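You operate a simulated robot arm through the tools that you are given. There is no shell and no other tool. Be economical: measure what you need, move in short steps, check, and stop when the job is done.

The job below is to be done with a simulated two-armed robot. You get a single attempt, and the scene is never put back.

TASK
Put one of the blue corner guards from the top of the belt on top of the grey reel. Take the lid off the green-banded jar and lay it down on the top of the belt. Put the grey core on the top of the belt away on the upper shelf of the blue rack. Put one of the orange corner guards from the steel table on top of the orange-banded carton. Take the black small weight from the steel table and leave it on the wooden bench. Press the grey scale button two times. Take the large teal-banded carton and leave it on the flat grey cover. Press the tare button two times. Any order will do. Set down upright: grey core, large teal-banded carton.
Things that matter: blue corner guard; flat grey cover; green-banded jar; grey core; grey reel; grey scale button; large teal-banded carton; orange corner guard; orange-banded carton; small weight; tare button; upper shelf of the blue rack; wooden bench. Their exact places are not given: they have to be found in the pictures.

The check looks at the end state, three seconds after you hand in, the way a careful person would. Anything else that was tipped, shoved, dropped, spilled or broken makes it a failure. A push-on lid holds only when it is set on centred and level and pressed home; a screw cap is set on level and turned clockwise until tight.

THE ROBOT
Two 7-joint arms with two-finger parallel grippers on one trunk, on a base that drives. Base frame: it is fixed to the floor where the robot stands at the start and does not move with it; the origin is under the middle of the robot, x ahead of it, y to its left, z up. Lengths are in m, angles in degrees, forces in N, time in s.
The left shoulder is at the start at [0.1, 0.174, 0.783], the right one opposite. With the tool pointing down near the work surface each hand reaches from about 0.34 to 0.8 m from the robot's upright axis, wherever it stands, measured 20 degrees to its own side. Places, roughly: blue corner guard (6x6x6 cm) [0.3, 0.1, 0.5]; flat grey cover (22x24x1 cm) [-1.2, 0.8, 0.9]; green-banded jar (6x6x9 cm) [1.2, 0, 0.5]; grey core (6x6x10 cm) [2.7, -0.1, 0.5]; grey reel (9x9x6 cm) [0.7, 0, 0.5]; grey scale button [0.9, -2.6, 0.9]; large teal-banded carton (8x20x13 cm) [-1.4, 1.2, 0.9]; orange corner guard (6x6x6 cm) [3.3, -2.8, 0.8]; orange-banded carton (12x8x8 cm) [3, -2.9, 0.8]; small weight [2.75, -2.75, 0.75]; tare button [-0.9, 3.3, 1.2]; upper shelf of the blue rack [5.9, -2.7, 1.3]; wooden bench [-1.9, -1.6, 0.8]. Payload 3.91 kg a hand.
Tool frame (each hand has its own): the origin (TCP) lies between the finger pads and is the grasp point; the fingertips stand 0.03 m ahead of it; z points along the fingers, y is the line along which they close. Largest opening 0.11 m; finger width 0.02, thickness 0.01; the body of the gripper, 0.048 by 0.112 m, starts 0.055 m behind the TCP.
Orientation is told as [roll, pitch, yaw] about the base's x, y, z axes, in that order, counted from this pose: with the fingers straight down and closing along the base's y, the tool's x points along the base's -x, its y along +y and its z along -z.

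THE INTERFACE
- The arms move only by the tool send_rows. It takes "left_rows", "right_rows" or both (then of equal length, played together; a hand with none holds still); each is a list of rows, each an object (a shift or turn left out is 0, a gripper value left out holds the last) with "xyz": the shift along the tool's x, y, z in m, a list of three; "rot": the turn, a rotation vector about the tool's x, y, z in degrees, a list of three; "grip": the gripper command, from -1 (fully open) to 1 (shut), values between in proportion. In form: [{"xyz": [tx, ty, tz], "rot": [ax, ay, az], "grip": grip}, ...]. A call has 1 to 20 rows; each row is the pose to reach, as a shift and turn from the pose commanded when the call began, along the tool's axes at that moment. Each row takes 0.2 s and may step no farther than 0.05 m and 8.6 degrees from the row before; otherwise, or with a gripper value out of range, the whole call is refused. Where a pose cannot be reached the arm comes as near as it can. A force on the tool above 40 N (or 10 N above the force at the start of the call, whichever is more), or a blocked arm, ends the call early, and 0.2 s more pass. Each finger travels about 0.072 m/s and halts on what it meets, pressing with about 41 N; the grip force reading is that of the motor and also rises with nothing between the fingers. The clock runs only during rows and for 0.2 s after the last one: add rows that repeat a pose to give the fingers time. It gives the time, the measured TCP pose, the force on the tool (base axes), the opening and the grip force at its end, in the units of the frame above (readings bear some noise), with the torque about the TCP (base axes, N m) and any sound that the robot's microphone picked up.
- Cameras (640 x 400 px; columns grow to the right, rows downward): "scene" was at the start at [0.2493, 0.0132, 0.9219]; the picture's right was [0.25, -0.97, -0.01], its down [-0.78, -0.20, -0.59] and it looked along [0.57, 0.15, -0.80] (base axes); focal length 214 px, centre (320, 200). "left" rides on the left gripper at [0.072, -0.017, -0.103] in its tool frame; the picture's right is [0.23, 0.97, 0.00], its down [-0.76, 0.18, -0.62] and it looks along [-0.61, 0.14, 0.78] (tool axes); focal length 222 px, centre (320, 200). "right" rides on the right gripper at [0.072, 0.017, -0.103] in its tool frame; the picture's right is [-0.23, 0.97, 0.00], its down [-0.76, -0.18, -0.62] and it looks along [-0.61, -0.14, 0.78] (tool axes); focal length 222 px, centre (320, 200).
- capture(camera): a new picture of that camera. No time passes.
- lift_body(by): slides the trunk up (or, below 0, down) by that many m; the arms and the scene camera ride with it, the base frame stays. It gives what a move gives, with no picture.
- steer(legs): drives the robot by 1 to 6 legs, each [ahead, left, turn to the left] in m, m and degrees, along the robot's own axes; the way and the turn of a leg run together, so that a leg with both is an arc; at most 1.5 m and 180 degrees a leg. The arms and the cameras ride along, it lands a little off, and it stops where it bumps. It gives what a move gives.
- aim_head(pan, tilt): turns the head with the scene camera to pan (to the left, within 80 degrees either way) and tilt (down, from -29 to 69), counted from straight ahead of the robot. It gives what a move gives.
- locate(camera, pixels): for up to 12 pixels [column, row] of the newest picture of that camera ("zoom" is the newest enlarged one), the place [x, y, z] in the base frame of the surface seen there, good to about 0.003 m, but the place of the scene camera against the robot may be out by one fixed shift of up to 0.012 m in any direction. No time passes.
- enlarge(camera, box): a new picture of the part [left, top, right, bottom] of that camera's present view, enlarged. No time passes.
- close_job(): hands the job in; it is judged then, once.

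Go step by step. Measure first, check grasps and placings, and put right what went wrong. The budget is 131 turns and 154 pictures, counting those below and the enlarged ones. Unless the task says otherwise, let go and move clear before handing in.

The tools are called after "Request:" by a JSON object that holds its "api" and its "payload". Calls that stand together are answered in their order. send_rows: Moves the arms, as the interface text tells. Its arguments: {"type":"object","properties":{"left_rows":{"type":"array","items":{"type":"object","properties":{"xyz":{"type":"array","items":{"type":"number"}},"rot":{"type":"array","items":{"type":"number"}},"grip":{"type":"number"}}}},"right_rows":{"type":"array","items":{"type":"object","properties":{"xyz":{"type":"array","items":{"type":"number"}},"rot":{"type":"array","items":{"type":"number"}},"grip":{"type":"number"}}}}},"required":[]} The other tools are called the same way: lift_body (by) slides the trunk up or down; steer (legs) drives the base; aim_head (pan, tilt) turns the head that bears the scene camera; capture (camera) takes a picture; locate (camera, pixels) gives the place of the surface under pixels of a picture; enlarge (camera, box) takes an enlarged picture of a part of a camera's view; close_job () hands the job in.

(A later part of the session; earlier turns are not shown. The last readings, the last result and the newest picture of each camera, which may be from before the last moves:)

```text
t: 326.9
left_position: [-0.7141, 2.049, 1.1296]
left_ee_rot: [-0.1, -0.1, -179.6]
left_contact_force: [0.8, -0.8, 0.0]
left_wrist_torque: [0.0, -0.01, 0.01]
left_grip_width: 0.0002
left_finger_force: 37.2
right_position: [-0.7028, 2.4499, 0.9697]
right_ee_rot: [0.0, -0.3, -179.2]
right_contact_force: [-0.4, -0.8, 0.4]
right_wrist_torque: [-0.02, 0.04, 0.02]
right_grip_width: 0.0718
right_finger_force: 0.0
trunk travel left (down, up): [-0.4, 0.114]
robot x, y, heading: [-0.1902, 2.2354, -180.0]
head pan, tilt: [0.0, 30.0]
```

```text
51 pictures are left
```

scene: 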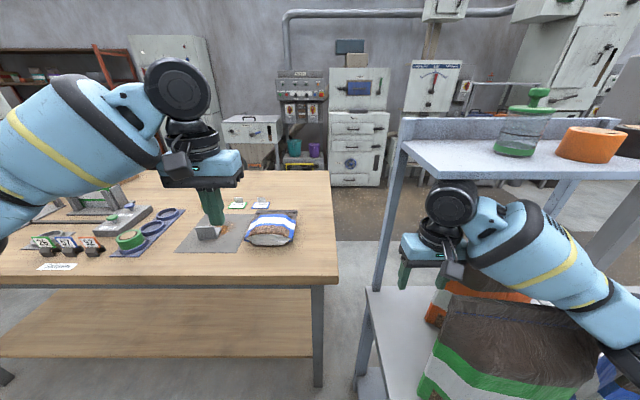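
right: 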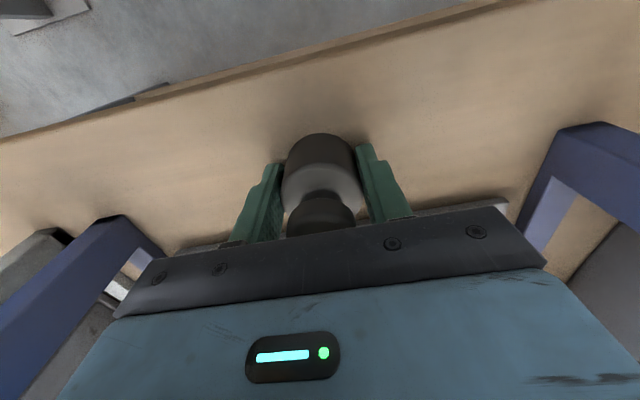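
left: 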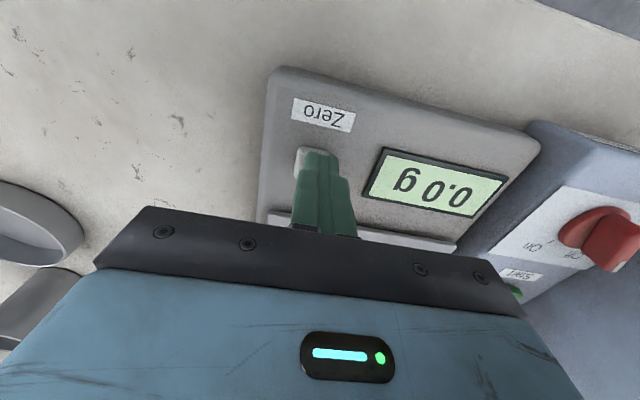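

I bumped lightly: the north table with its shelf (jar and orange roll on it) is right beside the right arm. I'll back away to the left at once and measure the gap.

Request:
{"api": "steer", "payload": {"legs": [[0.0, 0.2, 0]]}}

Request:
{"api": "capture", "payload": {"camera": "scene"}}

Request:
{"api": "locate", "payload": {"camera": "scene", "pixels": [[364, 284], [340, 175], [430, 300], [430, 140], [350, 370], [500, 180], [395, 200], [330, 240], [360, 215], [375, 190], [320, 170], [345, 300]]}}

```text
t: 329.2
left_position: [-0.7131, 1.8486, 1.1301]
left_ee_rot: [0.0, 0.0, -179.4]
left_contact_force: [0.0, 0.3, 0.3]
left_wrist_torque: [0.02, 0.0, 0.01]
left_grip_width: 0.0
left_finger_force: 37.2
right_position: [-0.7019, 2.2505, 0.9697]
right_ee_rot: [0.0, -0.4, -179.1]
right_contact_force: [-0.3, 1.0, 0.0]
right_wrist_torque: [-0.01, 0.02, -0.02]
right_grip_width: 0.0713
right_finger_force: 0.1
trunk travel left (down, up): [-0.4, 0.114]
robot x, y, heading: [-0.1894, 2.0386, -179.6]
head pan, tilt: [0.0, 30.0]
```

```text
50 pictures are left
```

scene: 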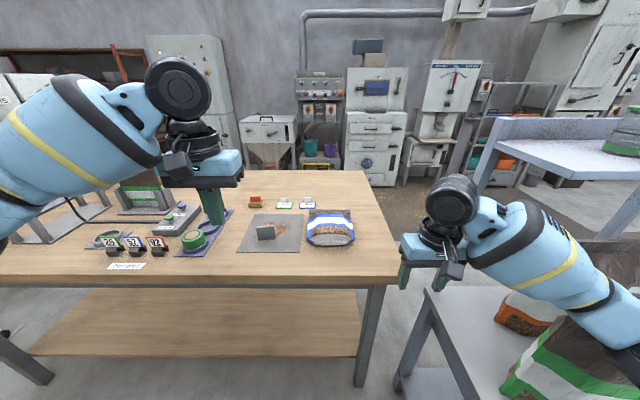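

```text
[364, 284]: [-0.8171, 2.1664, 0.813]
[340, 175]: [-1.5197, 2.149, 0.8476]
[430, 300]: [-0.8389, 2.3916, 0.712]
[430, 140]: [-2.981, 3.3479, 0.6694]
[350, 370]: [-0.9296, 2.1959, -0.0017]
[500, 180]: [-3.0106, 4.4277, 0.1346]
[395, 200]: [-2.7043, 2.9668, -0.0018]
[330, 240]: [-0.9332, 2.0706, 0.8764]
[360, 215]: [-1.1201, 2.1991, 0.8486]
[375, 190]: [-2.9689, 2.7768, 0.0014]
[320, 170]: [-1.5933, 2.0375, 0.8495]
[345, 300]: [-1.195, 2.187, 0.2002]
```

The gap is only about 0.1 m, so no passage there. I'll back away east, then go north to view the tare scale on the shelf table.

Request:
{"api": "steer", "payload": {"legs": [[-0.75, 0, 0], [0, -1.15, 0]]}}

Request:
{"api": "aim_head", "payload": {"pan": 0, "tilt": 15}}

Request:
{"api": "capture", "payload": {"camera": "scene"}}

```text
t: 343.3
left_position: [0.0469, 2.999, 1.1295]
left_ee_rot: [0.0, 0.0, -179.7]
left_contact_force: [0.1, 0.5, -0.4]
left_wrist_torque: [-0.02, 0.03, -0.04]
left_grip_width: 0.0
left_finger_force: 37.7
right_position: [0.0602, 3.3988, 0.9686]
right_ee_rot: [0.1, -0.3, -179.4]
right_contact_force: [0.4, -0.2, -1.1]
right_wrist_torque: [0.01, 0.01, 0.03]
right_grip_width: 0.0713
right_finger_force: 0.0
trunk travel left (down, up): [-0.4, 0.114]
robot x, y, heading: [0.5711, 3.1841, -180.0]
head pan, tilt: [0.0, 30.0]
```

```text
t: 344.0
left_position: [0.0475, 2.998, 1.1296]
left_ee_rot: [-0.1, 0.0, -179.7]
left_contact_force: [-0.2, 0.2, 0.2]
left_wrist_torque: [0.01, 0.02, -0.01]
left_grip_width: 0.0
left_finger_force: 37.5
right_position: [0.0617, 3.3976, 0.9692]
right_ee_rot: [0.1, -0.3, -179.4]
right_contact_force: [-0.7, -0.4, -0.2]
right_wrist_torque: [0.0, 0.0, 0.0]
right_grip_width: 0.0715
right_finger_force: 0.0
trunk travel left (down, up): [-0.4, 0.114]
robot x, y, heading: [0.5744, 3.1829, -179.9]
head pan, tilt: [0.0, 15.0]
```

```text
49 pictures are left
```

scene: 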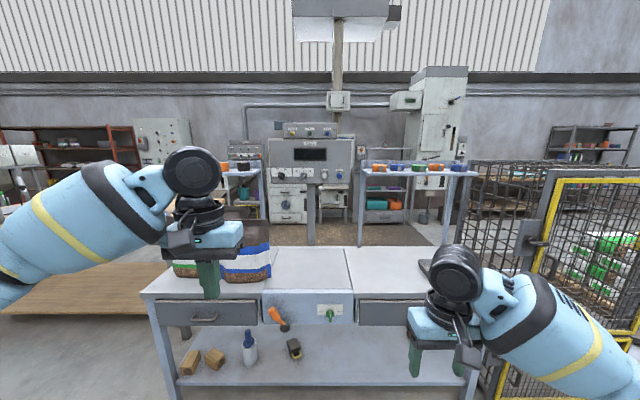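

Request:
{"api": "enlarge", "payload": {"camera": "scene", "box": [220, 100, 480, 260]}}

Request:
{"api": "locate", "payload": {"camera": "scene", "pixels": [[282, 174], [297, 174], [311, 174], [326, 174], [340, 174], [311, 154], [311, 178], [311, 240], [310, 260], [310, 300], [440, 170], [250, 205]]}}

```text
2.46 times, centred on (350, 180) of scene
```

zoom: 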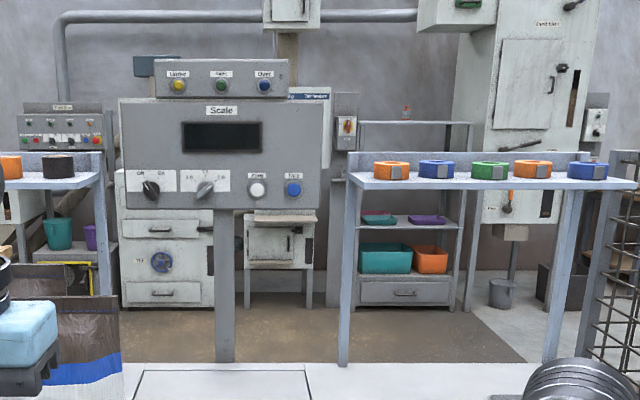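

```text
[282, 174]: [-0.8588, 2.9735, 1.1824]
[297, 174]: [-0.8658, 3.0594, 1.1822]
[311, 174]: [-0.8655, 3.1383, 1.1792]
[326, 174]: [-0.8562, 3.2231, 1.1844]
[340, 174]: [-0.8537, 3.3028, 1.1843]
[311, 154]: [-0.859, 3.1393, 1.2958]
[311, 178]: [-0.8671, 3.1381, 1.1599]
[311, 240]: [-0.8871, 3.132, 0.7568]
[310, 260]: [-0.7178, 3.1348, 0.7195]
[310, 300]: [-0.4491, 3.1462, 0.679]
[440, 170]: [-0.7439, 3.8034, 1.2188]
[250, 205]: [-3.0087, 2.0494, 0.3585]
```

Request:
{"api": "enlarge", "payload": {"camera": "scene", "box": [295, 160, 355, 195]}}

Request:
{"api": "locate", "payload": {"camera": "scene", "pixels": [[339, 175], [325, 175], [339, 183], [332, 180], [338, 176]]}}

```text
10.67 times, centred on (325, 178) of scene
```

zoom: 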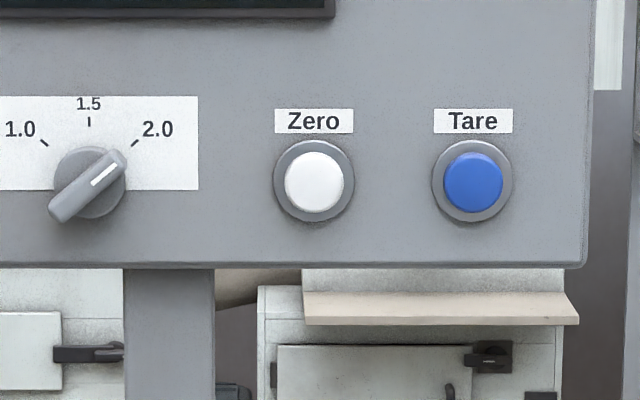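

```text
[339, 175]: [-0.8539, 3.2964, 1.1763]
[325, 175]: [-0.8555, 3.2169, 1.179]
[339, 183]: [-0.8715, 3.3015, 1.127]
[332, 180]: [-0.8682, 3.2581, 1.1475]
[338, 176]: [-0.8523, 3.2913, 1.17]
```

The Tare button is blue at ≈ (-0.866,3.298,1.177), on a vertical face toward +x. I'll shut the right gripper and tilt it forward in free space, drawing the left hand back.

Request:
{"api": "send_rows", "payload": {"right_rows": [{"xyz": [0.012, 0, 0.01], "rot": [0, -8, 0], "grip": 1}, {"xyz": [0.024, 0, 0.02], "rot": [0, -16, 0]}, {"xyz": [0.036, 0, 0.03], "rot": [0, -24, 0]}, {"xyz": [0.048, 0, 0.04], "rot": [0, -32, 0]}, {"xyz": [0.06, 0, 0.05], "rot": [0, -40, 0]}, {"xyz": [0.072, 0, 0.06], "rot": [0, -48, 0]}, {"xyz": [0.084, 0, 0.07], "rot": [0, -56, 0]}, {"xyz": [0.09, 0, 0.08], "rot": [0, -64, 0]}, {"xyz": [0.09, 0, 0.08], "rot": [0, -72, 0]}, {"xyz": [0.09, 0, 0.08], "rot": [0, -80, 0]}, {"xyz": [0.09, 0, 0.08], "rot": [0, -80, 0]}], "left_rows": [{"xyz": [0.01, 0, 0]}, {"xyz": [0.02, 0, 0]}, {"xyz": [0.03, 0, 0]}, {"xyz": [0.04, 0, 0]}, {"xyz": [0.05, 0, 0]}, {"xyz": [0.06, 0, 0]}, {"xyz": [0.07, 0, 0]}, {"xyz": [0.08, 0, 0]}, {"xyz": [0.09, 0, 0]}, {"xyz": [0.1, 0, 0]}, {"xyz": [0.1, 0, 0]}]}}

Request:
{"api": "capture", "payload": {"camera": "scene"}}

Request:
{"api": "locate", "payload": {"camera": "scene", "pixels": [[250, 245], [240, 230], [245, 160], [375, 168], [420, 175], [470, 172], [430, 265], [265, 175], [360, 178]]}}

```text
t: 346.4
left_position: [0.1476, 2.9988, 1.1298]
left_ee_rot: [0.1, 0.0, -179.6]
left_contact_force: [-0.4, -0.3, 0.3]
left_wrist_torque: [-0.05, -0.01, 0.0]
left_grip_width: 0.0002
left_finger_force: 37.3
right_position: [0.1486, 3.3994, 0.8886]
right_ee_rot: [0.1, -80.3, -179.2]
right_contact_force: [0.4, -0.1, 1.2]
right_wrist_torque: [-0.01, -0.02, 0.02]
right_grip_width: 0.0
right_finger_force: 37.8
right hand out of reach, approached as far as the arm can: row 7, 8
trunk travel left (down, up): [-0.4, 0.114]
robot x, y, heading: [0.5691, 3.1819, 179.9]
head pan, tilt: [0.0, 15.0]
```

```text
46 pictures are left
```

scene: 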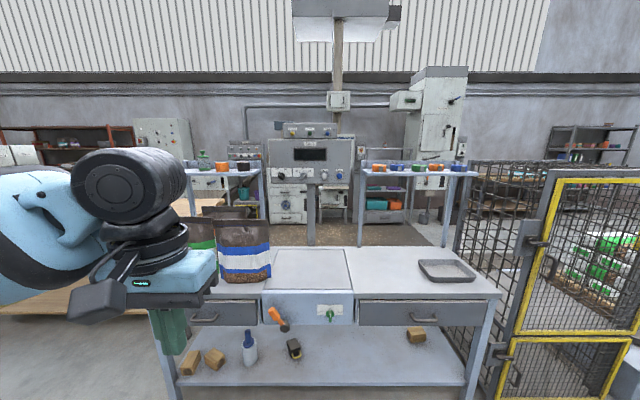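

```text
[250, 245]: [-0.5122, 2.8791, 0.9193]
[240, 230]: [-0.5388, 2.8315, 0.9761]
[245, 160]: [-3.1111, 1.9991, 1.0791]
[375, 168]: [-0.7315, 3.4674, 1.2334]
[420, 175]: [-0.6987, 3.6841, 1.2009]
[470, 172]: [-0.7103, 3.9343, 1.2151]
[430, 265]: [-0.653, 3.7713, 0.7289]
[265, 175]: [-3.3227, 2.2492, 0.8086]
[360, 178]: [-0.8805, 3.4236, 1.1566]
```

The bag tops (z≈1.0) are below the left hand (1.10). I'll drive up to the station, aligned so the right hand faces the Tare button, then raise the hand.

Request:
{"api": "send_rows", "payload": {"right_rows": [{"xyz": [-0.035, 0, -0.006], "rot": [0, -3, 0]}, {"xyz": [-0.07, 0, -0.012], "rot": [0, -6, 0]}, {"xyz": [-0.105, 0, -0.018], "rot": [0, -9, 0]}, {"xyz": [-0.14, 0, -0.024], "rot": [0, -10, 0]}, {"xyz": [-0.175, 0, -0.03], "rot": [0, -10, 0]}, {"xyz": [-0.21, 0, -0.036], "rot": [0, -10, 0]}, {"xyz": [-0.25, 0, -0.043], "rot": [0, -10, 0]}, {"xyz": [-0.284, 0, -0.05], "rot": [0, -10, 0]}, {"xyz": [-0.284, 0, -0.05], "rot": [0, -10, 0]}], "left_rows": [{"xyz": [0, 0, -0.01]}, {"xyz": [0, 0, -0.02]}, {"xyz": [0, 0, -0.03]}, {"xyz": [0, 0, -0.04]}, {"xyz": [0, 0, -0.05]}, {"xyz": [0, 0, -0.05]}, {"xyz": [0, 0, -0.05]}, {"xyz": [0, 0, -0.05]}, {"xyz": [0, 0, -0.05]}]}}

Request:
{"api": "steer", "payload": {"legs": [[0.6, 0.1, 0]]}}

Request:
{"api": "capture", "payload": {"camera": "right"}}

Request:
{"api": "capture", "payload": {"camera": "scene"}}

```text
t: 348.4
left_position: [0.1467, 2.9986, 1.1811]
left_ee_rot: [0.0, 0.0, -179.7]
left_contact_force: [-0.9, -0.4, -0.7]
left_wrist_torque: [0.01, -0.02, 0.0]
left_grip_width: 0.0
left_finger_force: 37.7
right_position: [0.0728, 3.3807, 1.1944]
right_ee_rot: [-173.9, -89.9, -5.3]
right_contact_force: [-0.7, 0.0, -0.1]
right_wrist_torque: [0.0, 0.0, 0.0]
right_grip_width: 0.0
right_finger_force: 37.4
right hand out of reach, approached as far as the arm can: row 2, 3, 4, 5, 6, 7, 8, 9
trunk travel left (down, up): [-0.4, 0.114]
robot x, y, heading: [0.5704, 3.1851, 180.2]
head pan, tilt: [0.0, 15.0]
```

```text
t: 351.9
left_position: [-0.448, 2.8943, 1.1795]
left_ee_rot: [0.0, 0.0, -179.5]
left_contact_force: [0.6, 0.6, 0.2]
left_wrist_torque: [-0.01, -0.02, 0.04]
left_grip_width: 0.0
left_finger_force: 37.6
right_position: [-0.5245, 3.277, 1.1929]
right_ee_rot: [-179.4, -89.7, 0.5]
right_contact_force: [-0.4, -0.6, -0.7]
right_wrist_torque: [-0.02, 0.03, -0.01]
right_grip_width: 0.0002
right_finger_force: 37.1
trunk travel left (down, up): [-0.4, 0.114]
robot x, y, heading: [-0.0261, 3.0823, -179.6]
head pan, tilt: [0.0, 15.0]
```

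```text
45 pictures are left
```

right: 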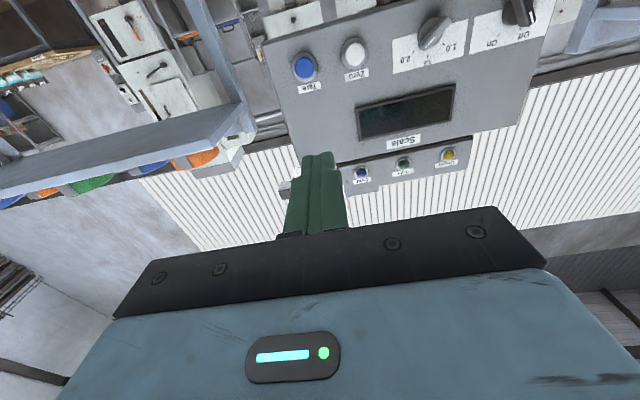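

```text
44 pictures are left
```

scene: 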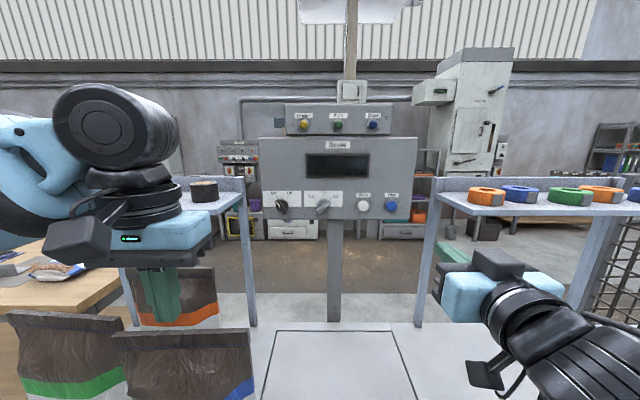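

Request:
{"api": "locate", "payload": {"camera": "right", "pixels": [[304, 68], [301, 64], [307, 72], [330, 70], [310, 87]]}}

```text
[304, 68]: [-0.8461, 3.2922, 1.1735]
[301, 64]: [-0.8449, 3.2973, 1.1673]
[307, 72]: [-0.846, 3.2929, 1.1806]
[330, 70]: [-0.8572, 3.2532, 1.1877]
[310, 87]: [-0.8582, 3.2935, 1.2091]
```

Button centre (-0.846,3.2945,1.1735). First a partial advance, aligned, to verify tracking.

Request:
{"api": "send_rows", "payload": {"right_rows": [{"xyz": [0.005, -0.005, 0.04]}, {"xyz": [0.01, -0.01, 0.08]}, {"xyz": [0.015, -0.015, 0.12]}, {"xyz": [0.02, -0.0175, 0.16]}, {"xyz": [0.02, -0.0175, 0.2]}, {"xyz": [0.02, -0.0175, 0.2]}]}}

Request:
{"api": "capture", "payload": {"camera": "right"}}

```text
t: 353.2
left_position: [-0.4483, 2.8967, 1.1803]
left_ee_rot: [0.0, -0.1, -179.4]
left_contact_force: [0.0, -0.8, -0.5]
left_wrist_torque: [0.03, 0.02, 0.04]
left_grip_width: 0.0001
left_finger_force: 37.7
right_position: [-0.7261, 3.2916, 1.1738]
right_ee_rot: [179.4, -89.8, 1.5]
right_contact_force: [0.3, -0.3, 0.2]
right_wrist_torque: [0.0, 0.0, 0.04]
right_grip_width: 0.0
right_finger_force: 37.7
trunk travel left (down, up): [-0.4, 0.114]
robot x, y, heading: [-0.0259, 3.082, -180.0]
head pan, tilt: [0.0, 15.0]
```

```text
43 pictures are left
```

right: 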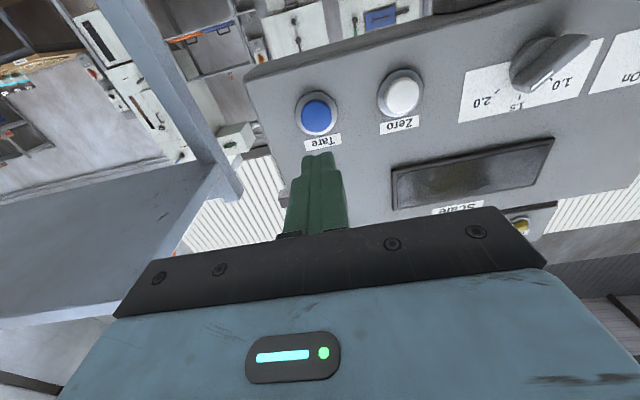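

Request:
{"api": "locate", "payload": {"camera": "right", "pixels": [[317, 113], [310, 108], [324, 118], [340, 110]]}}

Request:
{"api": "send_rows", "payload": {"right_rows": [{"xyz": [0, -0.002, 0.035]}, {"xyz": [0, -0.002, 0.065]}, {"xyz": [0, -0.002, 0.08]}, {"xyz": [0, -0.002, 0.084]}, {"xyz": [0, -0.002, 0.084]}]}}

Request:
{"api": "enlarge", "payload": {"camera": "right", "box": [260, 60, 400, 200]}}

```text
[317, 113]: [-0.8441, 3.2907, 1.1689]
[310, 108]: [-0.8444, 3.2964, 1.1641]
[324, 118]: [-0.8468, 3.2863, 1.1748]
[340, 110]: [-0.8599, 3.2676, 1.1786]
```

```text
t: 354.4
left_position: [-0.4486, 2.8953, 1.1799]
left_ee_rot: [0.0, -0.1, -179.4]
left_contact_force: [0.4, 0.2, -0.8]
left_wrist_torque: [-0.04, 0.01, 0.02]
left_grip_width: 0.0
left_finger_force: 38.0
right_position: [-0.8088, 3.2903, 1.1764]
right_ee_rot: [179.9, -89.7, 1.1]
right_contact_force: [0.7, 0.6, -0.3]
right_wrist_torque: [0.04, -0.02, 0.01]
right_grip_width: 0.0
right_finger_force: 37.8
trunk travel left (down, up): [-0.4, 0.114]
robot x, y, heading: [-0.0257, 3.0832, -179.6]
head pan, tilt: [0.0, 15.0]
```

```text
2.86 times, centred on (330, 130) of right
```

zoom: 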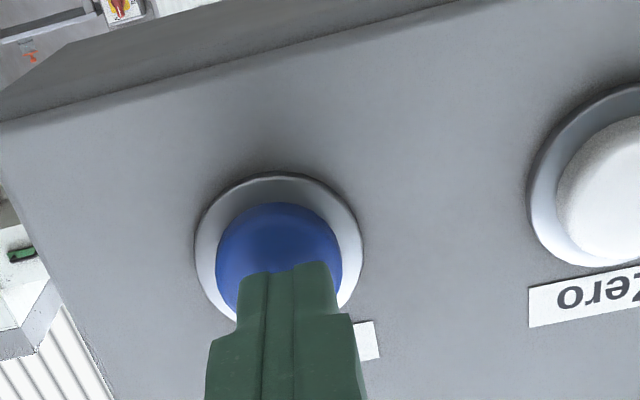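

Tips are about 5 mm before the button and 6 mm high. Centre down and press in small steps.

Request:
{"api": "send_rows", "payload": {"right_rows": [{"xyz": [0.006, -0.001, 0.0]}, {"xyz": [0.006, -0.001, 0.004]}, {"xyz": [0.006, -0.001, 0.007]}, {"xyz": [0.006, -0.001, 0.009]}]}}

```text
t: 355.4
left_position: [-0.4487, 2.8947, 1.1806]
left_ee_rot: [0.1, 0.0, -179.4]
left_contact_force: [0.2, 0.1, -0.8]
left_wrist_torque: [0.01, 0.0, 0.03]
left_grip_width: 0.0001
left_finger_force: 37.8
right_position: [-0.8182, 3.2924, 1.1701]
right_ee_rot: [-174.7, -89.7, -4.2]
right_contact_force: [0.7, 0.1, -0.2]
right_wrist_torque: [0.01, -0.05, 0.01]
right_grip_width: 0.0
right_finger_force: 37.6
trunk travel left (down, up): [-0.4, 0.114]
robot x, y, heading: [-0.0223, 3.0827, -179.7]
head pan, tilt: [0.0, 15.0]
```

Request:
{"api": "send_rows", "payload": {"right_rows": [{"xyz": [0, 0, 0.0015]}, {"xyz": [0, 0, 0.003]}]}}

```text
t: 356.1
left_position: [-0.4461, 2.8957, 1.1817]
left_ee_rot: [0.0, -0.1, -179.4]
left_contact_force: [-0.1, -0.2, -0.3]
left_wrist_torque: [-0.01, 0.0, 0.02]
left_grip_width: 0.0001
left_finger_force: 37.7
right_position: [-0.8211, 3.2934, 1.1714]
right_ee_rot: [177.7, -89.7, 3.2]
right_contact_force: [3.5, -0.3, -2.5]
right_wrist_torque: [-0.01, -0.07, -0.01]
right_grip_width: 0.0
right_finger_force: 37.7
trunk travel left (down, up): [-0.4, 0.114]
robot x, y, heading: [-0.0231, 3.0821, -179.9]
head pan, tilt: [0.0, 15.0]
heard: click
```

A click: press one. Draw back 1.5 cm and press again.

Request:
{"api": "send_rows", "payload": {"right_rows": [{"xyz": [0, 0, -0.008]}, {"xyz": [0, 0, -0.016]}, {"xyz": [0, 0, -0.016]}]}}

Request:
{"api": "send_rows", "payload": {"right_rows": [{"xyz": [0, 0, 0.008]}, {"xyz": [0, 0, 0.013]}, {"xyz": [0, 0, 0.015]}, {"xyz": [0, 0, 0.0165]}]}}

```text
t: 356.9
left_position: [-0.4476, 2.8951, 1.1813]
left_ee_rot: [0.0, 0.0, -179.4]
left_contact_force: [1.0, -0.3, 0.2]
left_wrist_torque: [-0.03, 0.02, 0.01]
left_grip_width: 0.0
left_finger_force: 37.7
right_position: [-0.8052, 3.2929, 1.1695]
right_ee_rot: [-178.3, -89.7, -0.7]
right_contact_force: [-0.7, -0.2, -0.1]
right_wrist_torque: [0.0, -0.01, 0.01]
right_grip_width: 0.0003
right_finger_force: 37.5
trunk travel left (down, up): [-0.4, 0.114]
robot x, y, heading: [-0.0264, 3.0819, -179.6]
head pan, tilt: [0.0, 15.0]
```

```text
t: 357.9
left_position: [-0.4473, 2.8963, 1.1807]
left_ee_rot: [0.1, -0.1, -179.3]
left_contact_force: [0.7, 0.5, 0.0]
left_wrist_torque: [0.02, -0.02, -0.02]
left_grip_width: 0.0003
left_finger_force: 37.8
right_position: [-0.8217, 3.293, 1.1688]
right_ee_rot: [177.9, -89.7, 3.1]
right_contact_force: [4.1, 1.8, -2.7]
right_wrist_torque: [0.02, -0.05, -0.08]
right_grip_width: 0.0002
right_finger_force: 37.8
trunk travel left (down, up): [-0.4, 0.114]
robot x, y, heading: [-0.0225, 3.0847, -180.0]
head pan, tilt: [0.0, 15.0]
heard: click
```

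Second click: the tare is done. Back the hand out, drive back, then lower and level the right hand in free space.

Request:
{"api": "send_rows", "payload": {"right_rows": [{"xyz": [0, 0, -0.04]}, {"xyz": [0, 0, -0.08]}, {"xyz": [0, 0, -0.12]}, {"xyz": [0, 0, -0.16]}, {"xyz": [0, 0, -0.2]}, {"xyz": [0, 0, -0.24]}, {"xyz": [0, 0, -0.28]}]}}

Request:
{"api": "steer", "payload": {"legs": [[-0.75, 0, 0]]}}

Request:
{"api": "send_rows", "payload": {"right_rows": [{"xyz": [0.04, 0, 0.01]}, {"xyz": [0.08, 0, 0.02]}, {"xyz": [0.12, 0, 0.03]}, {"xyz": [0.16, 0, 0.03]}, {"xyz": [0.2, 0, 0.03]}, {"xyz": [0.24, 0, 0.03]}, {"xyz": [0.28, 0, 0.03]}, {"xyz": [0.3, 0, 0.04], "rot": [0, 8, 0]}, {"xyz": [0.3, 0, 0.05], "rot": [0, 16, 0]}, {"xyz": [0.29, 0, 0.06], "rot": [0, 24, 0]}, {"xyz": [0.28, 0, 0.07], "rot": [0, 32, 0]}, {"xyz": [0.27, 0, 0.08], "rot": [0, 40, 0]}, {"xyz": [0.26, 0, 0.09], "rot": [0, 48, 0]}, {"xyz": [0.25, 0, 0.1], "rot": [0, 56, 0]}, {"xyz": [0.24, 0, 0.11], "rot": [0, 64, 0]}, {"xyz": [0.23, 0, 0.12], "rot": [0, 72, 0]}, {"xyz": [0.22, 0, 0.13], "rot": [0, 80, 0]}, {"xyz": [0.2, 0, 0.14], "rot": [0, 88, 0]}, {"xyz": [0.18, 0, 0.14], "rot": [0, 90, 0], "grip": 0}]}}

```text
t: 359.4
left_position: [-0.4471, 2.8964, 1.1798]
left_ee_rot: [0.0, -0.2, -179.4]
left_contact_force: [0.3, 0.4, 0.4]
left_wrist_torque: [-0.04, 0.03, 0.01]
left_grip_width: 0.0
left_finger_force: 37.7
right_position: [-0.5393, 3.2995, 1.169]
right_ee_rot: [176.0, -89.7, 5.0]
right_contact_force: [0.5, -0.3, -0.7]
right_wrist_torque: [0.0, -0.01, -0.04]
right_grip_width: 0.0004
right_finger_force: 37.7
trunk travel left (down, up): [-0.4, 0.114]
robot x, y, heading: [-0.0263, 3.0822, -179.8]
head pan, tilt: [0.0, 15.0]
```

```text
t: 363.5
left_position: [0.298, 2.899, 1.1803]
left_ee_rot: [0.0, 0.0, -179.3]
left_contact_force: [0.2, 1.3, 0.0]
left_wrist_torque: [-0.02, 0.02, 0.02]
left_grip_width: 0.0
left_finger_force: 37.6
right_position: [0.2061, 3.3029, 1.1694]
right_ee_rot: [179.8, -89.7, 1.2]
right_contact_force: [-0.2, 0.1, 0.7]
right_wrist_torque: [0.0, -0.03, -0.02]
right_grip_width: 0.0001
right_finger_force: 38.3
trunk travel left (down, up): [-0.4, 0.114]
robot x, y, heading: [0.7244, 3.0883, -179.6]
head pan, tilt: [0.0, 15.0]
```

```text
t: 367.5
left_position: [0.2989, 2.8998, 1.1815]
left_ee_rot: [0.0, -0.1, -179.3]
left_contact_force: [0.2, 0.3, -0.1]
left_wrist_torque: [-0.02, 0.0, -0.01]
left_grip_width: 0.0
left_finger_force: 37.8
right_position: [0.0637, 3.3008, 0.9919]
right_ee_rot: [0.1, -0.2, -179.0]
right_contact_force: [0.6, 0.0, -0.7]
right_wrist_torque: [0.0, -0.01, 0.01]
right_grip_width: 0.0534
right_finger_force: 0.2
trunk travel left (down, up): [-0.4, 0.114]
robot x, y, heading: [0.7234, 3.0846, -179.5]
head pan, tilt: [0.0, 15.0]
```

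The right hand is healthy. I'll draw it in and take one look toward the north-west to see whether a way around exists there.

Request:
{"api": "send_rows", "payload": {"right_rows": [{"xyz": [0.04, 0, 0]}, {"xyz": [0.08, 0, 0]}, {"xyz": [0.12, 0, 0]}, {"xyz": [0.16, 0, 0]}, {"xyz": [0.18, 0, 0]}]}}

Request:
{"api": "aim_head", "payload": {"pan": -50, "tilt": 15}}

Request:
{"api": "capture", "payload": {"camera": "scene"}}

```text
t: 368.7
left_position: [0.2981, 2.8989, 1.1802]
left_ee_rot: [0.0, 0.0, -179.3]
left_contact_force: [0.2, 0.7, 0.1]
left_wrist_torque: [0.02, 0.0, 0.02]
left_grip_width: 0.0001
left_finger_force: 37.6
right_position: [0.2449, 3.3025, 0.9887]
right_ee_rot: [0.0, -0.3, -178.9]
right_contact_force: [-1.3, 0.0, -0.4]
right_wrist_torque: [-0.02, 0.01, 0.0]
right_grip_width: 0.055
right_finger_force: 0.1
trunk travel left (down, up): [-0.4, 0.114]
robot x, y, heading: [0.7157, 3.0875, -179.6]
head pan, tilt: [0.0, 15.0]
```

```text
t: 369.9
left_position: [0.3, 2.8984, 1.1807]
left_ee_rot: [0.0, -0.1, -179.3]
left_contact_force: [-0.1, 0.5, -0.4]
left_wrist_torque: [0.03, -0.01, -0.01]
left_grip_width: 0.0003
left_finger_force: 37.4
right_position: [0.2441, 3.3022, 0.9892]
right_ee_rot: [-0.1, -0.3, -178.9]
right_contact_force: [-0.2, 1.0, -0.1]
right_wrist_torque: [0.03, -0.02, -0.02]
right_grip_width: 0.055
right_finger_force: 0.0
trunk travel left (down, up): [-0.4, 0.114]
robot x, y, heading: [0.7236, 3.0885, -179.5]
head pan, tilt: [-50.0, 15.0]
```

```text
41 pictures are left
```

scene: 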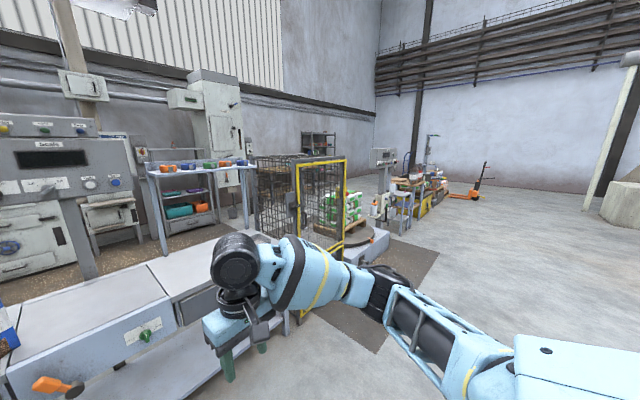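

Request:
{"api": "locate", "payload": {"camera": "scene", "pixels": [[348, 240], [388, 245], [375, 265], [405, 235], [300, 205], [258, 225], [430, 215], [370, 200], [285, 165], [320, 140], [380, 160], [350, 205]]}}

Request:
{"api": "enlarge", "payload": {"camera": "scene", "box": [220, 110, 480, 280]}}

```text
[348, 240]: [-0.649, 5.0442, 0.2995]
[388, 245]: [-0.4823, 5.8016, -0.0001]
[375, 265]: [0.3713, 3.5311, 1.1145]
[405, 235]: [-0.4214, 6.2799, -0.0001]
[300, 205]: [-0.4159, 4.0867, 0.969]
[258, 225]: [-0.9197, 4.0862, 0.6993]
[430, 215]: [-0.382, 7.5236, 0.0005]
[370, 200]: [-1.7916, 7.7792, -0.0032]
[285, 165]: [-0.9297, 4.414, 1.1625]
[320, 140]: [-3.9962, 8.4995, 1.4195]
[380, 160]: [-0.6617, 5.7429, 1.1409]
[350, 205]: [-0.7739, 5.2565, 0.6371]
```

```text
2.35 times, centred on (350, 195) of scene
```

zoom: 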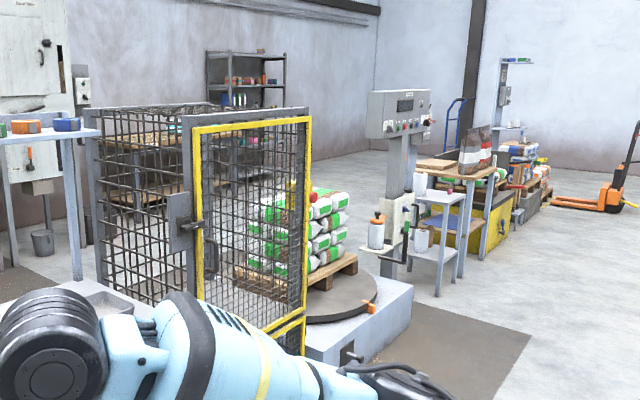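

A northern detour is long and cluttered; the south-west route (round the bench's south end, then up the aisle at x≈-2.5) looks better. I'll retrace to the south first.

Request:
{"api": "steer", "payload": {"legs": [[0, 1.4, 0], [0.82, 0.5, 0], [0, 0, -90.5], [-1.25, 0, 0], [-1.3, -0.02, 0], [-0.3, 0, 0]]}}

```text
t: 395.0
left_position: [-0.303, 0.6417, 1.1782]
left_ee_rot: [-0.4, 0.0, 90.5]
left_contact_force: [0.8, -1.1, 0.9]
left_wrist_torque: [0.06, -0.01, 0.0]
left_grip_width: 0.0
left_finger_force: 37.8
right_position: [0.0836, 0.693, 0.9915]
right_ee_rot: [0.3, -0.3, 93.4]
right_contact_force: [-0.2, 0.5, -0.2]
right_wrist_torque: [-0.01, 0.0, -0.02]
right_grip_width: 0.0552
right_finger_force: 0.0
trunk travel left (down, up): [-0.4, 0.114]
robot x, y, heading: [-0.1109, 0.2177, 90.3]
head pan, tilt: [-50.0, 15.0]
stopped in leg 4: the robot was blocked; the commanded pose is now the measured one
```

Blocked near the belt motor; on the way up I was at x≈-0.17. I'll step forward, shift left 6 cm and go on.

Request:
{"api": "steer", "payload": {"legs": [[0.1, 0, 0], [0, 0.06, 0], [-0.45, 0, 0], [0, -0.08, 0], [-1.0, 0, 0], [-0.5, 0, 0]]}}

Request:
{"api": "aim_head", "payload": {"pan": 0, "tilt": 30}}

Request:
{"api": "capture", "payload": {"camera": "scene"}}

```text
t: 407.6
left_position: [-0.2596, -1.2192, 1.1801]
left_ee_rot: [0.0, 0.1, 91.6]
left_contact_force: [0.0, 0.6, 0.4]
left_wrist_torque: [0.01, -0.02, 0.04]
left_grip_width: 0.0
left_finger_force: 38.4
right_position: [0.1267, -1.1597, 0.9881]
right_ee_rot: [0.5, -0.4, 94.0]
right_contact_force: [-0.2, 0.5, -0.2]
right_wrist_torque: [0.0, 0.01, 0.0]
right_grip_width: 0.0549
right_finger_force: 0.0
trunk travel left (down, up): [-0.4, 0.114]
robot x, y, heading: [-0.0663, -1.6401, 91.4]
head pan, tilt: [-50.0, 15.0]
```

```text
t: 408.8
left_position: [-0.2605, -1.218, 1.1795]
left_ee_rot: [0.0, 0.2, 91.6]
left_contact_force: [0.4, 0.4, 0.1]
left_wrist_torque: [0.0, 0.03, 0.01]
left_grip_width: 0.0
left_finger_force: 38.5
right_position: [0.127, -1.1601, 0.988]
right_ee_rot: [0.6, -0.3, 93.9]
right_contact_force: [-1.1, -0.1, -0.1]
right_wrist_torque: [-0.03, 0.0, 0.01]
right_grip_width: 0.0548
right_finger_force: 0.1
trunk travel left (down, up): [-0.4, 0.114]
robot x, y, heading: [-0.0686, -1.641, 91.4]
head pan, tilt: [0.0, 30.0]
```

```text
39 pictures are left
```

scene: 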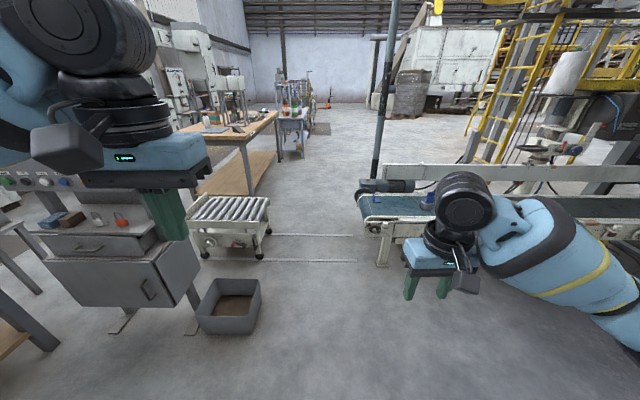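

The bin looks in place and the belt items too. Now turn west and look along the bench's south side.

Request:
{"api": "locate", "payload": {"camera": "scene", "pixels": [[258, 325], [203, 330], [258, 282], [258, 330], [372, 200]]}}

Request:
{"api": "steer", "payload": {"legs": [[0, 0, 88.5], [0.3, 0.3, 0]]}}

Request:
{"api": "aim_head", "payload": {"pan": 30, "tilt": 20}}

Request:
{"api": "capture", "payload": {"camera": "scene"}}

```text
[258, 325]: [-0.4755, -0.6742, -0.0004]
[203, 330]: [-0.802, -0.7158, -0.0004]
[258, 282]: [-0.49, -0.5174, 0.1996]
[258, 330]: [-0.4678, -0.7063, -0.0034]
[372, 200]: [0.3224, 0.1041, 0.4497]
```

```text
t: 415.7
left_position: [-0.8, -2.107, 1.1794]
left_ee_rot: [0.1, 0.1, 179.2]
left_contact_force: [0.1, 0.4, 0.1]
left_wrist_torque: [0.01, -0.01, 0.01]
left_grip_width: 0.0
left_finger_force: 37.8
right_position: [-0.8431, -1.7177, 0.9887]
right_ee_rot: [0.6, -0.3, -178.3]
right_contact_force: [-0.2, -0.6, -0.5]
right_wrist_torque: [0.02, 0.0, -0.02]
right_grip_width: 0.0553
right_finger_force: 0.0
trunk travel left (down, up): [-0.4, 0.114]
robot x, y, heading: [-0.3743, -1.9306, 178.7]
head pan, tilt: [0.0, 30.0]
```

```text
t: 416.6
left_position: [-0.8004, -2.1053, 1.1795]
left_ee_rot: [0.1, 0.2, 179.3]
left_contact_force: [0.0, 0.5, -0.8]
left_wrist_torque: [0.01, -0.02, -0.03]
left_grip_width: 0.0
left_finger_force: 37.8
right_position: [-0.8429, -1.7172, 0.9889]
right_ee_rot: [0.6, -0.3, -178.3]
right_contact_force: [0.5, -0.8, -0.1]
right_wrist_torque: [-0.03, 0.02, 0.0]
right_grip_width: 0.0549
right_finger_force: 0.0
trunk travel left (down, up): [-0.4, 0.114]
robot x, y, heading: [-0.3689, -1.9317, 179.0]
head pan, tilt: [30.0, 20.0]
```

```text
38 pictures are left
```

scene: 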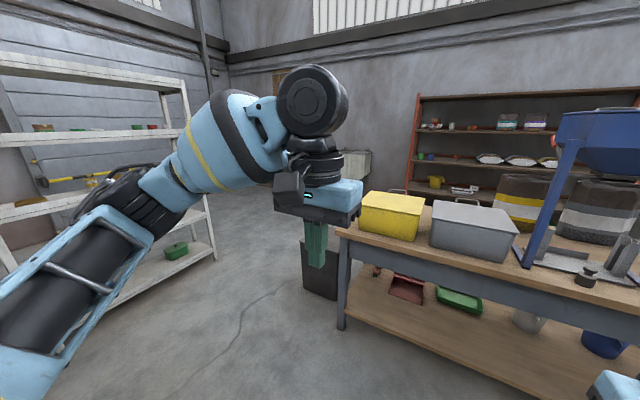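

Request:
{"api": "locate", "payload": {"camera": "scene", "pixels": [[303, 285], [215, 258], [335, 300], [343, 327], [355, 165], [405, 200], [260, 200], [430, 205], [310, 245], [250, 170], [280, 215], [415, 180]]}}

```text
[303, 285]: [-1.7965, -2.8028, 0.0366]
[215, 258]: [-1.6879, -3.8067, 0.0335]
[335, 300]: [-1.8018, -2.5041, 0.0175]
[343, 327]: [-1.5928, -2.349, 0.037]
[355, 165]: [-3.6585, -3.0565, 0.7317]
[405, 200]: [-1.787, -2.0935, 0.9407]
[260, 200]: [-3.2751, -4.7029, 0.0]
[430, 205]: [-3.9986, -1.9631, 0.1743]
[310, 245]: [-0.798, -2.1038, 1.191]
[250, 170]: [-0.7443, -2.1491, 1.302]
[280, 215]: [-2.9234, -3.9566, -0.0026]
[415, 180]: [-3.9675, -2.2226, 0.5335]
```

The passage is at y ≈ -3.3 between the dark box (y≥-2.8) and white shelf (y≤-3.8). Drive through and look north along the west aisle.

Request:
{"api": "steer", "payload": {"legs": [[0.5, 0.4, 1], [0, 0.97, 0], [1.0, 0, 0], [0.9, 0, 0], [0, 0, -90]]}}

Request:
{"api": "aim_head", "payload": {"pan": 0, "tilt": 25}}

Request:
{"api": "capture", "payload": {"camera": "scene"}}

```text
t: 441.9
left_position: [-2.9273, -2.9413, 1.1784]
left_ee_rot: [0.0, 0.1, 92.7]
left_contact_force: [-0.5, 0.9, -0.4]
left_wrist_torque: [0.0, -0.02, 0.03]
left_grip_width: 0.0
left_finger_force: 37.9
right_position: [-2.541, -2.8751, 0.9887]
right_ee_rot: [0.6, -0.4, 95.0]
right_contact_force: [0.8, 0.0, -0.1]
right_wrist_torque: [0.0, -0.02, 0.01]
right_grip_width: 0.055
right_finger_force: 0.0
trunk travel left (down, up): [-0.4, 0.114]
robot x, y, heading: [-2.7214, -3.3579, 92.4]
head pan, tilt: [30.0, 20.0]
```

```text
t: 442.8
left_position: [-2.9267, -2.9414, 1.1797]
left_ee_rot: [0.0, 0.1, 92.7]
left_contact_force: [0.5, 0.6, -0.1]
left_wrist_torque: [-0.02, 0.02, 0.01]
left_grip_width: 0.0
left_finger_force: 37.4
right_position: [-2.541, -2.8749, 0.9891]
right_ee_rot: [0.5, -0.3, 95.0]
right_contact_force: [-1.2, -0.1, 0.2]
right_wrist_torque: [0.0, 0.01, 0.01]
right_grip_width: 0.0551
right_finger_force: 0.0
trunk travel left (down, up): [-0.4, 0.114]
robot x, y, heading: [-2.7264, -3.3566, 92.4]
head pan, tilt: [0.0, 25.0]
```

```text
37 pictures are left
```

scene: 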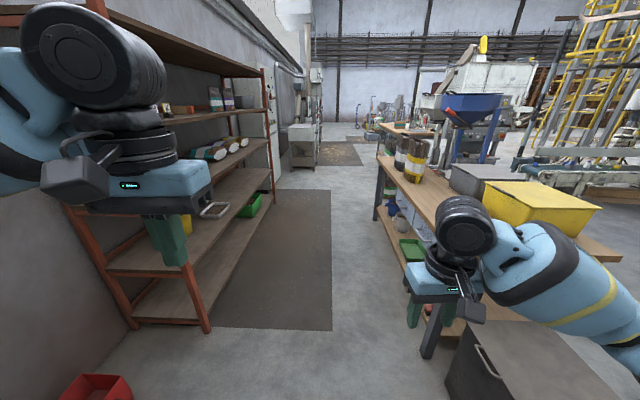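

Request:
{"api": "locate", "payload": {"camera": "scene", "pixels": [[210, 328], [425, 352], [378, 218], [275, 200], [290, 168], [318, 165], [360, 185], [390, 128], [340, 160], [90, 385], [382, 160]]}}

```text
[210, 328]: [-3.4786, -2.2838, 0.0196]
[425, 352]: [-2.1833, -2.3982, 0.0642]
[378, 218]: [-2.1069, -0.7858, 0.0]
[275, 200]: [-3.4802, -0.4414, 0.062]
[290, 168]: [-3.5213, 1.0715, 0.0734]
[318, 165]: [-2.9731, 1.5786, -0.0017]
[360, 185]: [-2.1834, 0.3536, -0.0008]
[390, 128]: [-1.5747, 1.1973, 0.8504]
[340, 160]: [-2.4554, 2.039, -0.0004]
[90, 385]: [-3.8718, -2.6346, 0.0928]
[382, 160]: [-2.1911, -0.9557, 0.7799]
```

The aisle is clear. Drive north, turn east before the sink (x -2.97, y≥1.0), then approach the table's west side with the right hand raised.

Request:
{"api": "send_rows", "payload": {"right_rows": [{"xyz": [0, 0, -0.04], "rot": [0.3, 0, 1]}, {"xyz": [0, 0, -0.08], "rot": [0.5, 0, 2.5]}, {"xyz": [0, 0, -0.12], "rot": [0.5, 0, 2.5]}, {"xyz": [0, 0, -0.12], "rot": [0.5, 0, 2.5]}]}}

Request:
{"api": "steer", "payload": {"legs": [[1.5, 0.05, -2.4], [1.5, 0, 0], [0.5, 0, 0], [0, 0, -90], [0.5, 0, 0]]}}

Request:
{"api": "aim_head", "payload": {"pan": 30, "tilt": 30}}

Request:
{"api": "capture", "payload": {"camera": "scene"}}

```text
t: 443.8
left_position: [-2.9277, -2.9385, 1.179]
left_ee_rot: [0.0, 0.0, 92.7]
left_contact_force: [-0.8, -0.6, -0.2]
left_wrist_torque: [-0.01, -0.01, 0.02]
left_grip_width: 0.0002
left_finger_force: 37.9
right_position: [-2.5408, -2.8762, 1.1107]
right_ee_rot: [0.1, -0.2, 92.5]
right_contact_force: [-0.5, 0.4, 0.1]
right_wrist_torque: [-0.01, -0.01, 0.0]
right_grip_width: 0.0552
right_finger_force: 0.2
trunk travel left (down, up): [-0.4, 0.114]
robot x, y, heading: [-2.723, -3.3578, 92.2]
head pan, tilt: [0.0, 25.0]
```

```text
refused: leg 1 is longer than a leg can be; nothing moved
```

```text
t: 444.8
left_position: [-2.9271, -2.9407, 1.1802]
left_ee_rot: [0.0, 0.1, 92.8]
left_contact_force: [0.3, 0.3, -0.1]
left_wrist_torque: [0.02, -0.04, -0.01]
left_grip_width: 0.0
left_finger_force: 37.8
right_position: [-2.5414, -2.8768, 1.1106]
right_ee_rot: [0.1, -0.2, 92.5]
right_contact_force: [-0.3, 0.0, -0.2]
right_wrist_torque: [0.0, -0.01, 0.02]
right_grip_width: 0.0551
right_finger_force: 0.1
trunk travel left (down, up): [-0.4, 0.114]
robot x, y, heading: [-2.7272, -3.3584, 92.3]
head pan, tilt: [30.0, 30.0]
```

```text
36 pictures are left
```

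scene: 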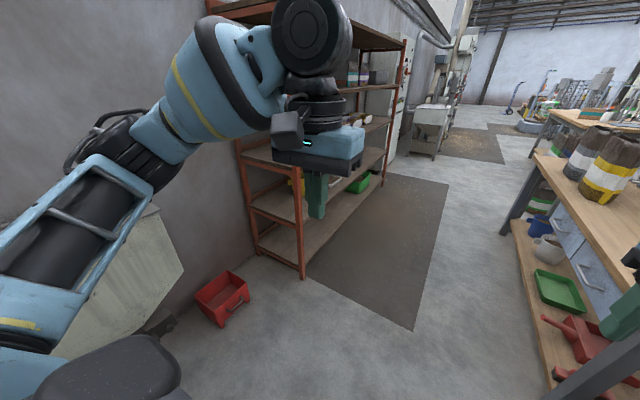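

Request:
{"api": "steer", "payload": {"legs": [[1.4, 0.05, -2.4], [1.5, 0, 0], [0.6, 0, 0], [0, 0, -90], [0.5, 0, 0]]}}

Request:
{"api": "capture", "payload": {"camera": "scene"}}

```text
t: 468.3
left_position: [-1.7951, 0.2935, 1.1787]
left_ee_rot: [0.0, 0.0, -3.0]
left_contact_force: [-0.1, -0.2, 0.9]
left_wrist_torque: [-0.01, -0.02, -0.02]
left_grip_width: 0.0001
left_finger_force: 37.6
right_position: [-1.7717, -0.0956, 1.1095]
right_ee_rot: [0.1, -0.3, -3.3]
right_contact_force: [-0.4, 0.1, 0.3]
right_wrist_torque: [0.01, 0.01, 0.03]
right_grip_width: 0.055
right_finger_force: 0.0
trunk travel left (down, up): [-0.4, 0.114]
robot x, y, heading: [-2.227, 0.134, -3.2]
head pan, tilt: [30.0, 30.0]
```

```text
35 pictures are left
```

scene: 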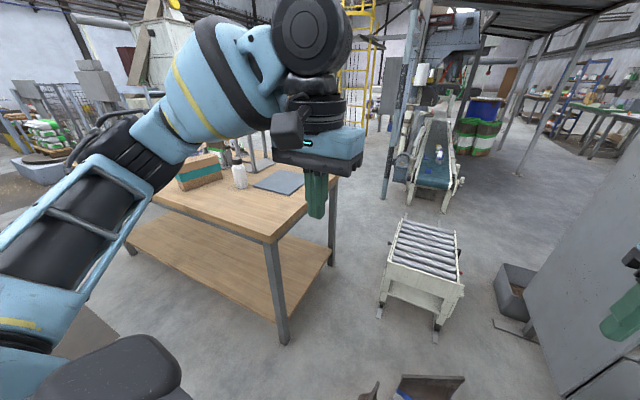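

The table's west side is ahead with the carton at (200,172), a bottle at (240,175) and the cover at (280,182). Slide north to face them.

Request:
{"api": "steer", "payload": {"legs": [[0, 0.9, 3.2], [0.12, 0, 0]]}}

Request:
{"api": "aim_head", "payload": {"pan": 0, "tilt": 45}}

Request:
{"api": "capture", "payload": {"camera": "scene"}}

```text
t: 477.2
left_position: [-1.663, 1.2058, 1.1796]
left_ee_rot: [0.0, 0.1, 0.4]
left_contact_force: [-0.1, 0.0, -0.3]
left_wrist_torque: [-0.04, -0.01, 0.02]
left_grip_width: 0.0001
left_finger_force: 37.8
right_position: [-1.6144, 0.8162, 1.1103]
right_ee_rot: [0.2, -0.3, 0.3]
right_contact_force: [-0.1, -0.1, 0.1]
right_wrist_torque: [-0.03, 0.01, -0.02]
right_grip_width: 0.0552
right_finger_force: 0.1
trunk travel left (down, up): [-0.4, 0.114]
robot x, y, heading: [-2.0853, 1.0215, 0.2]
head pan, tilt: [30.0, 30.0]
```

```text
t: 478.2
left_position: [-1.6624, 1.2045, 1.1799]
left_ee_rot: [0.0, 0.1, 0.4]
left_contact_force: [0.0, 0.5, -0.1]
left_wrist_torque: [0.01, -0.01, 0.01]
left_grip_width: 0.0002
left_finger_force: 38.2
right_position: [-1.6139, 0.8147, 1.1097]
right_ee_rot: [0.1, -0.4, 0.3]
right_contact_force: [0.1, 0.2, 0.3]
right_wrist_torque: [0.0, 0.04, -0.01]
right_grip_width: 0.0549
right_finger_force: 0.0
trunk travel left (down, up): [-0.4, 0.114]
robot x, y, heading: [-2.0895, 1.0175, 0.3]
head pan, tilt: [0.0, 45.0]
```

```text
34 pictures are left
```

scene: 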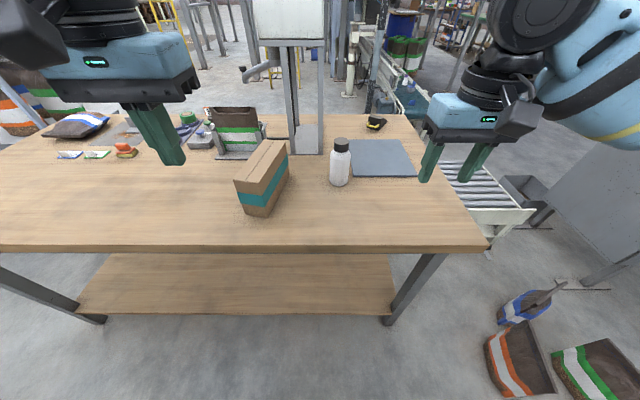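

Request:
{"api": "enlarge", "payload": {"camera": "scene", "box": [220, 110, 430, 230]}}

Request:
{"api": "locate", "payload": {"camera": "scene", "pixels": [[237, 182], [258, 188], [265, 144], [286, 147], [263, 212], [245, 205], [340, 143], [340, 182], [352, 174], [414, 175], [352, 142], [403, 141]]}}

```text
3.05 times, centred on (325, 170) of scene
```

zoom: 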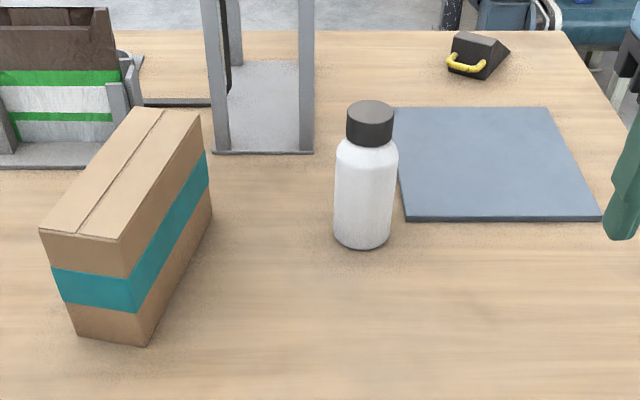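

```text
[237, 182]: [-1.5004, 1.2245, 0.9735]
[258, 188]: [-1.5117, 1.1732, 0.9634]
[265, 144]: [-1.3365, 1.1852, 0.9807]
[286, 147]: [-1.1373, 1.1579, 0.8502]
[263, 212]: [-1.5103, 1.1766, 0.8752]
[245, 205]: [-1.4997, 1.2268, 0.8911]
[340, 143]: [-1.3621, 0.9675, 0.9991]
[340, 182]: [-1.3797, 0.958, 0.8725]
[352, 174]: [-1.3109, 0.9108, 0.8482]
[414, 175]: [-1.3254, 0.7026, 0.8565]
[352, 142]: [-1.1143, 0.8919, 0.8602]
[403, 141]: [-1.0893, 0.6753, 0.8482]
```

Carton: centre ≈ (-1.404,1.172), long axis turned about -13°, top 0.98. Cover centre ≈ (-1.205,0.795). A bottle stands at (-1.37,0.963). I'll drive 0.18 m nearer, open the left gripper, turn it -13° and check from its camera.

Request:
{"api": "steer", "payload": {"legs": [[0.18, 0, 0]]}}

Request:
{"api": "send_rows", "payload": {"left_rows": [{"xyz": [-0.02, -0.01, 0], "rot": [0, 0, 4.5], "grip": -1}, {"xyz": [-0.04, -0.02, 0], "rot": [0, 0, 9]}, {"xyz": [-0.06, -0.03, 0.01], "rot": [0, 0, 13.4]}, {"xyz": [-0.06, -0.03, 0.03], "rot": [0, 0, 13.4]}, {"xyz": [-0.06, -0.03, 0.04], "rot": [0, 0, 13.4]}, {"xyz": [-0.06, -0.03, 0.04], "rot": [0, 0, 13.4]}]}}

Request:
{"api": "capture", "payload": {"camera": "left"}}

Request:
{"api": "capture", "payload": {"camera": "scene"}}

```text
t: 479.7
left_position: [-1.4829, 1.2027, 1.1794]
left_ee_rot: [-0.1, 0.1, 0.2]
left_contact_force: [-0.2, -0.7, 0.4]
left_wrist_torque: [0.01, -0.04, -0.02]
left_grip_width: 0.0
left_finger_force: 37.3
right_position: [-1.4355, 0.8141, 1.1097]
right_ee_rot: [0.1, -0.3, 0.1]
right_contact_force: [-0.2, 0.2, -0.4]
right_wrist_torque: [0.01, 0.0, -0.01]
right_grip_width: 0.0551
right_finger_force: 0.0
trunk travel left (down, up): [-0.4, 0.114]
robot x, y, heading: [-1.9105, 1.0191, -0.3]
head pan, tilt: [0.0, 45.0]
```

```text
t: 481.1
left_position: [-1.4235, 1.1717, 1.1395]
left_ee_rot: [-0.1, 0.0, -13.2]
left_contact_force: [0.3, 0.2, 0.4]
left_wrist_torque: [0.03, 0.03, -0.01]
left_grip_width: 0.1101
left_finger_force: 0.0
right_position: [-1.4353, 0.8143, 1.1107]
right_ee_rot: [0.1, -0.3, 0.2]
right_contact_force: [-0.1, 0.1, 1.8]
right_wrist_torque: [0.02, 0.0, 0.01]
right_grip_width: 0.055
right_finger_force: 0.0
trunk travel left (down, up): [-0.4, 0.114]
robot x, y, heading: [-1.9067, 1.0203, 0.1]
head pan, tilt: [0.0, 45.0]
```

```text
32 pictures are left
```

left: 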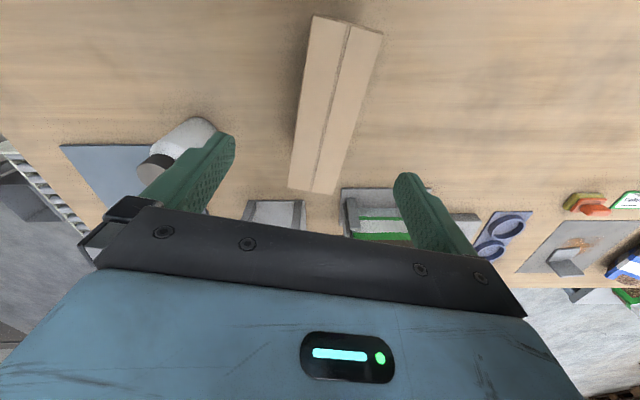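

```text
31 pictures are left
```

scene: 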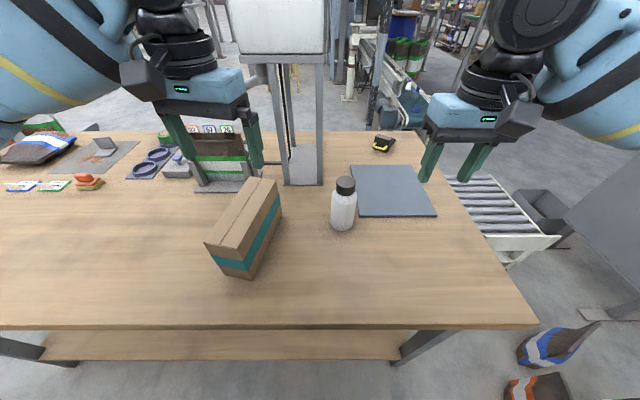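

Request:
{"api": "locate", "payload": {"camera": "left", "pixels": [[314, 19], [379, 35], [292, 186], [332, 192], [348, 25], [312, 188], [335, 105]]}}

```text
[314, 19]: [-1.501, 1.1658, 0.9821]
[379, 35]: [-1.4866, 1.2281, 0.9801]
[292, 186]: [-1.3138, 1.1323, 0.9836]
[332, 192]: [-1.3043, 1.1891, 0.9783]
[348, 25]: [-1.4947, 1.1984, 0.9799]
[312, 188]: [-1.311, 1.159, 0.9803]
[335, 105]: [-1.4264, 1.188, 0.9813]
```

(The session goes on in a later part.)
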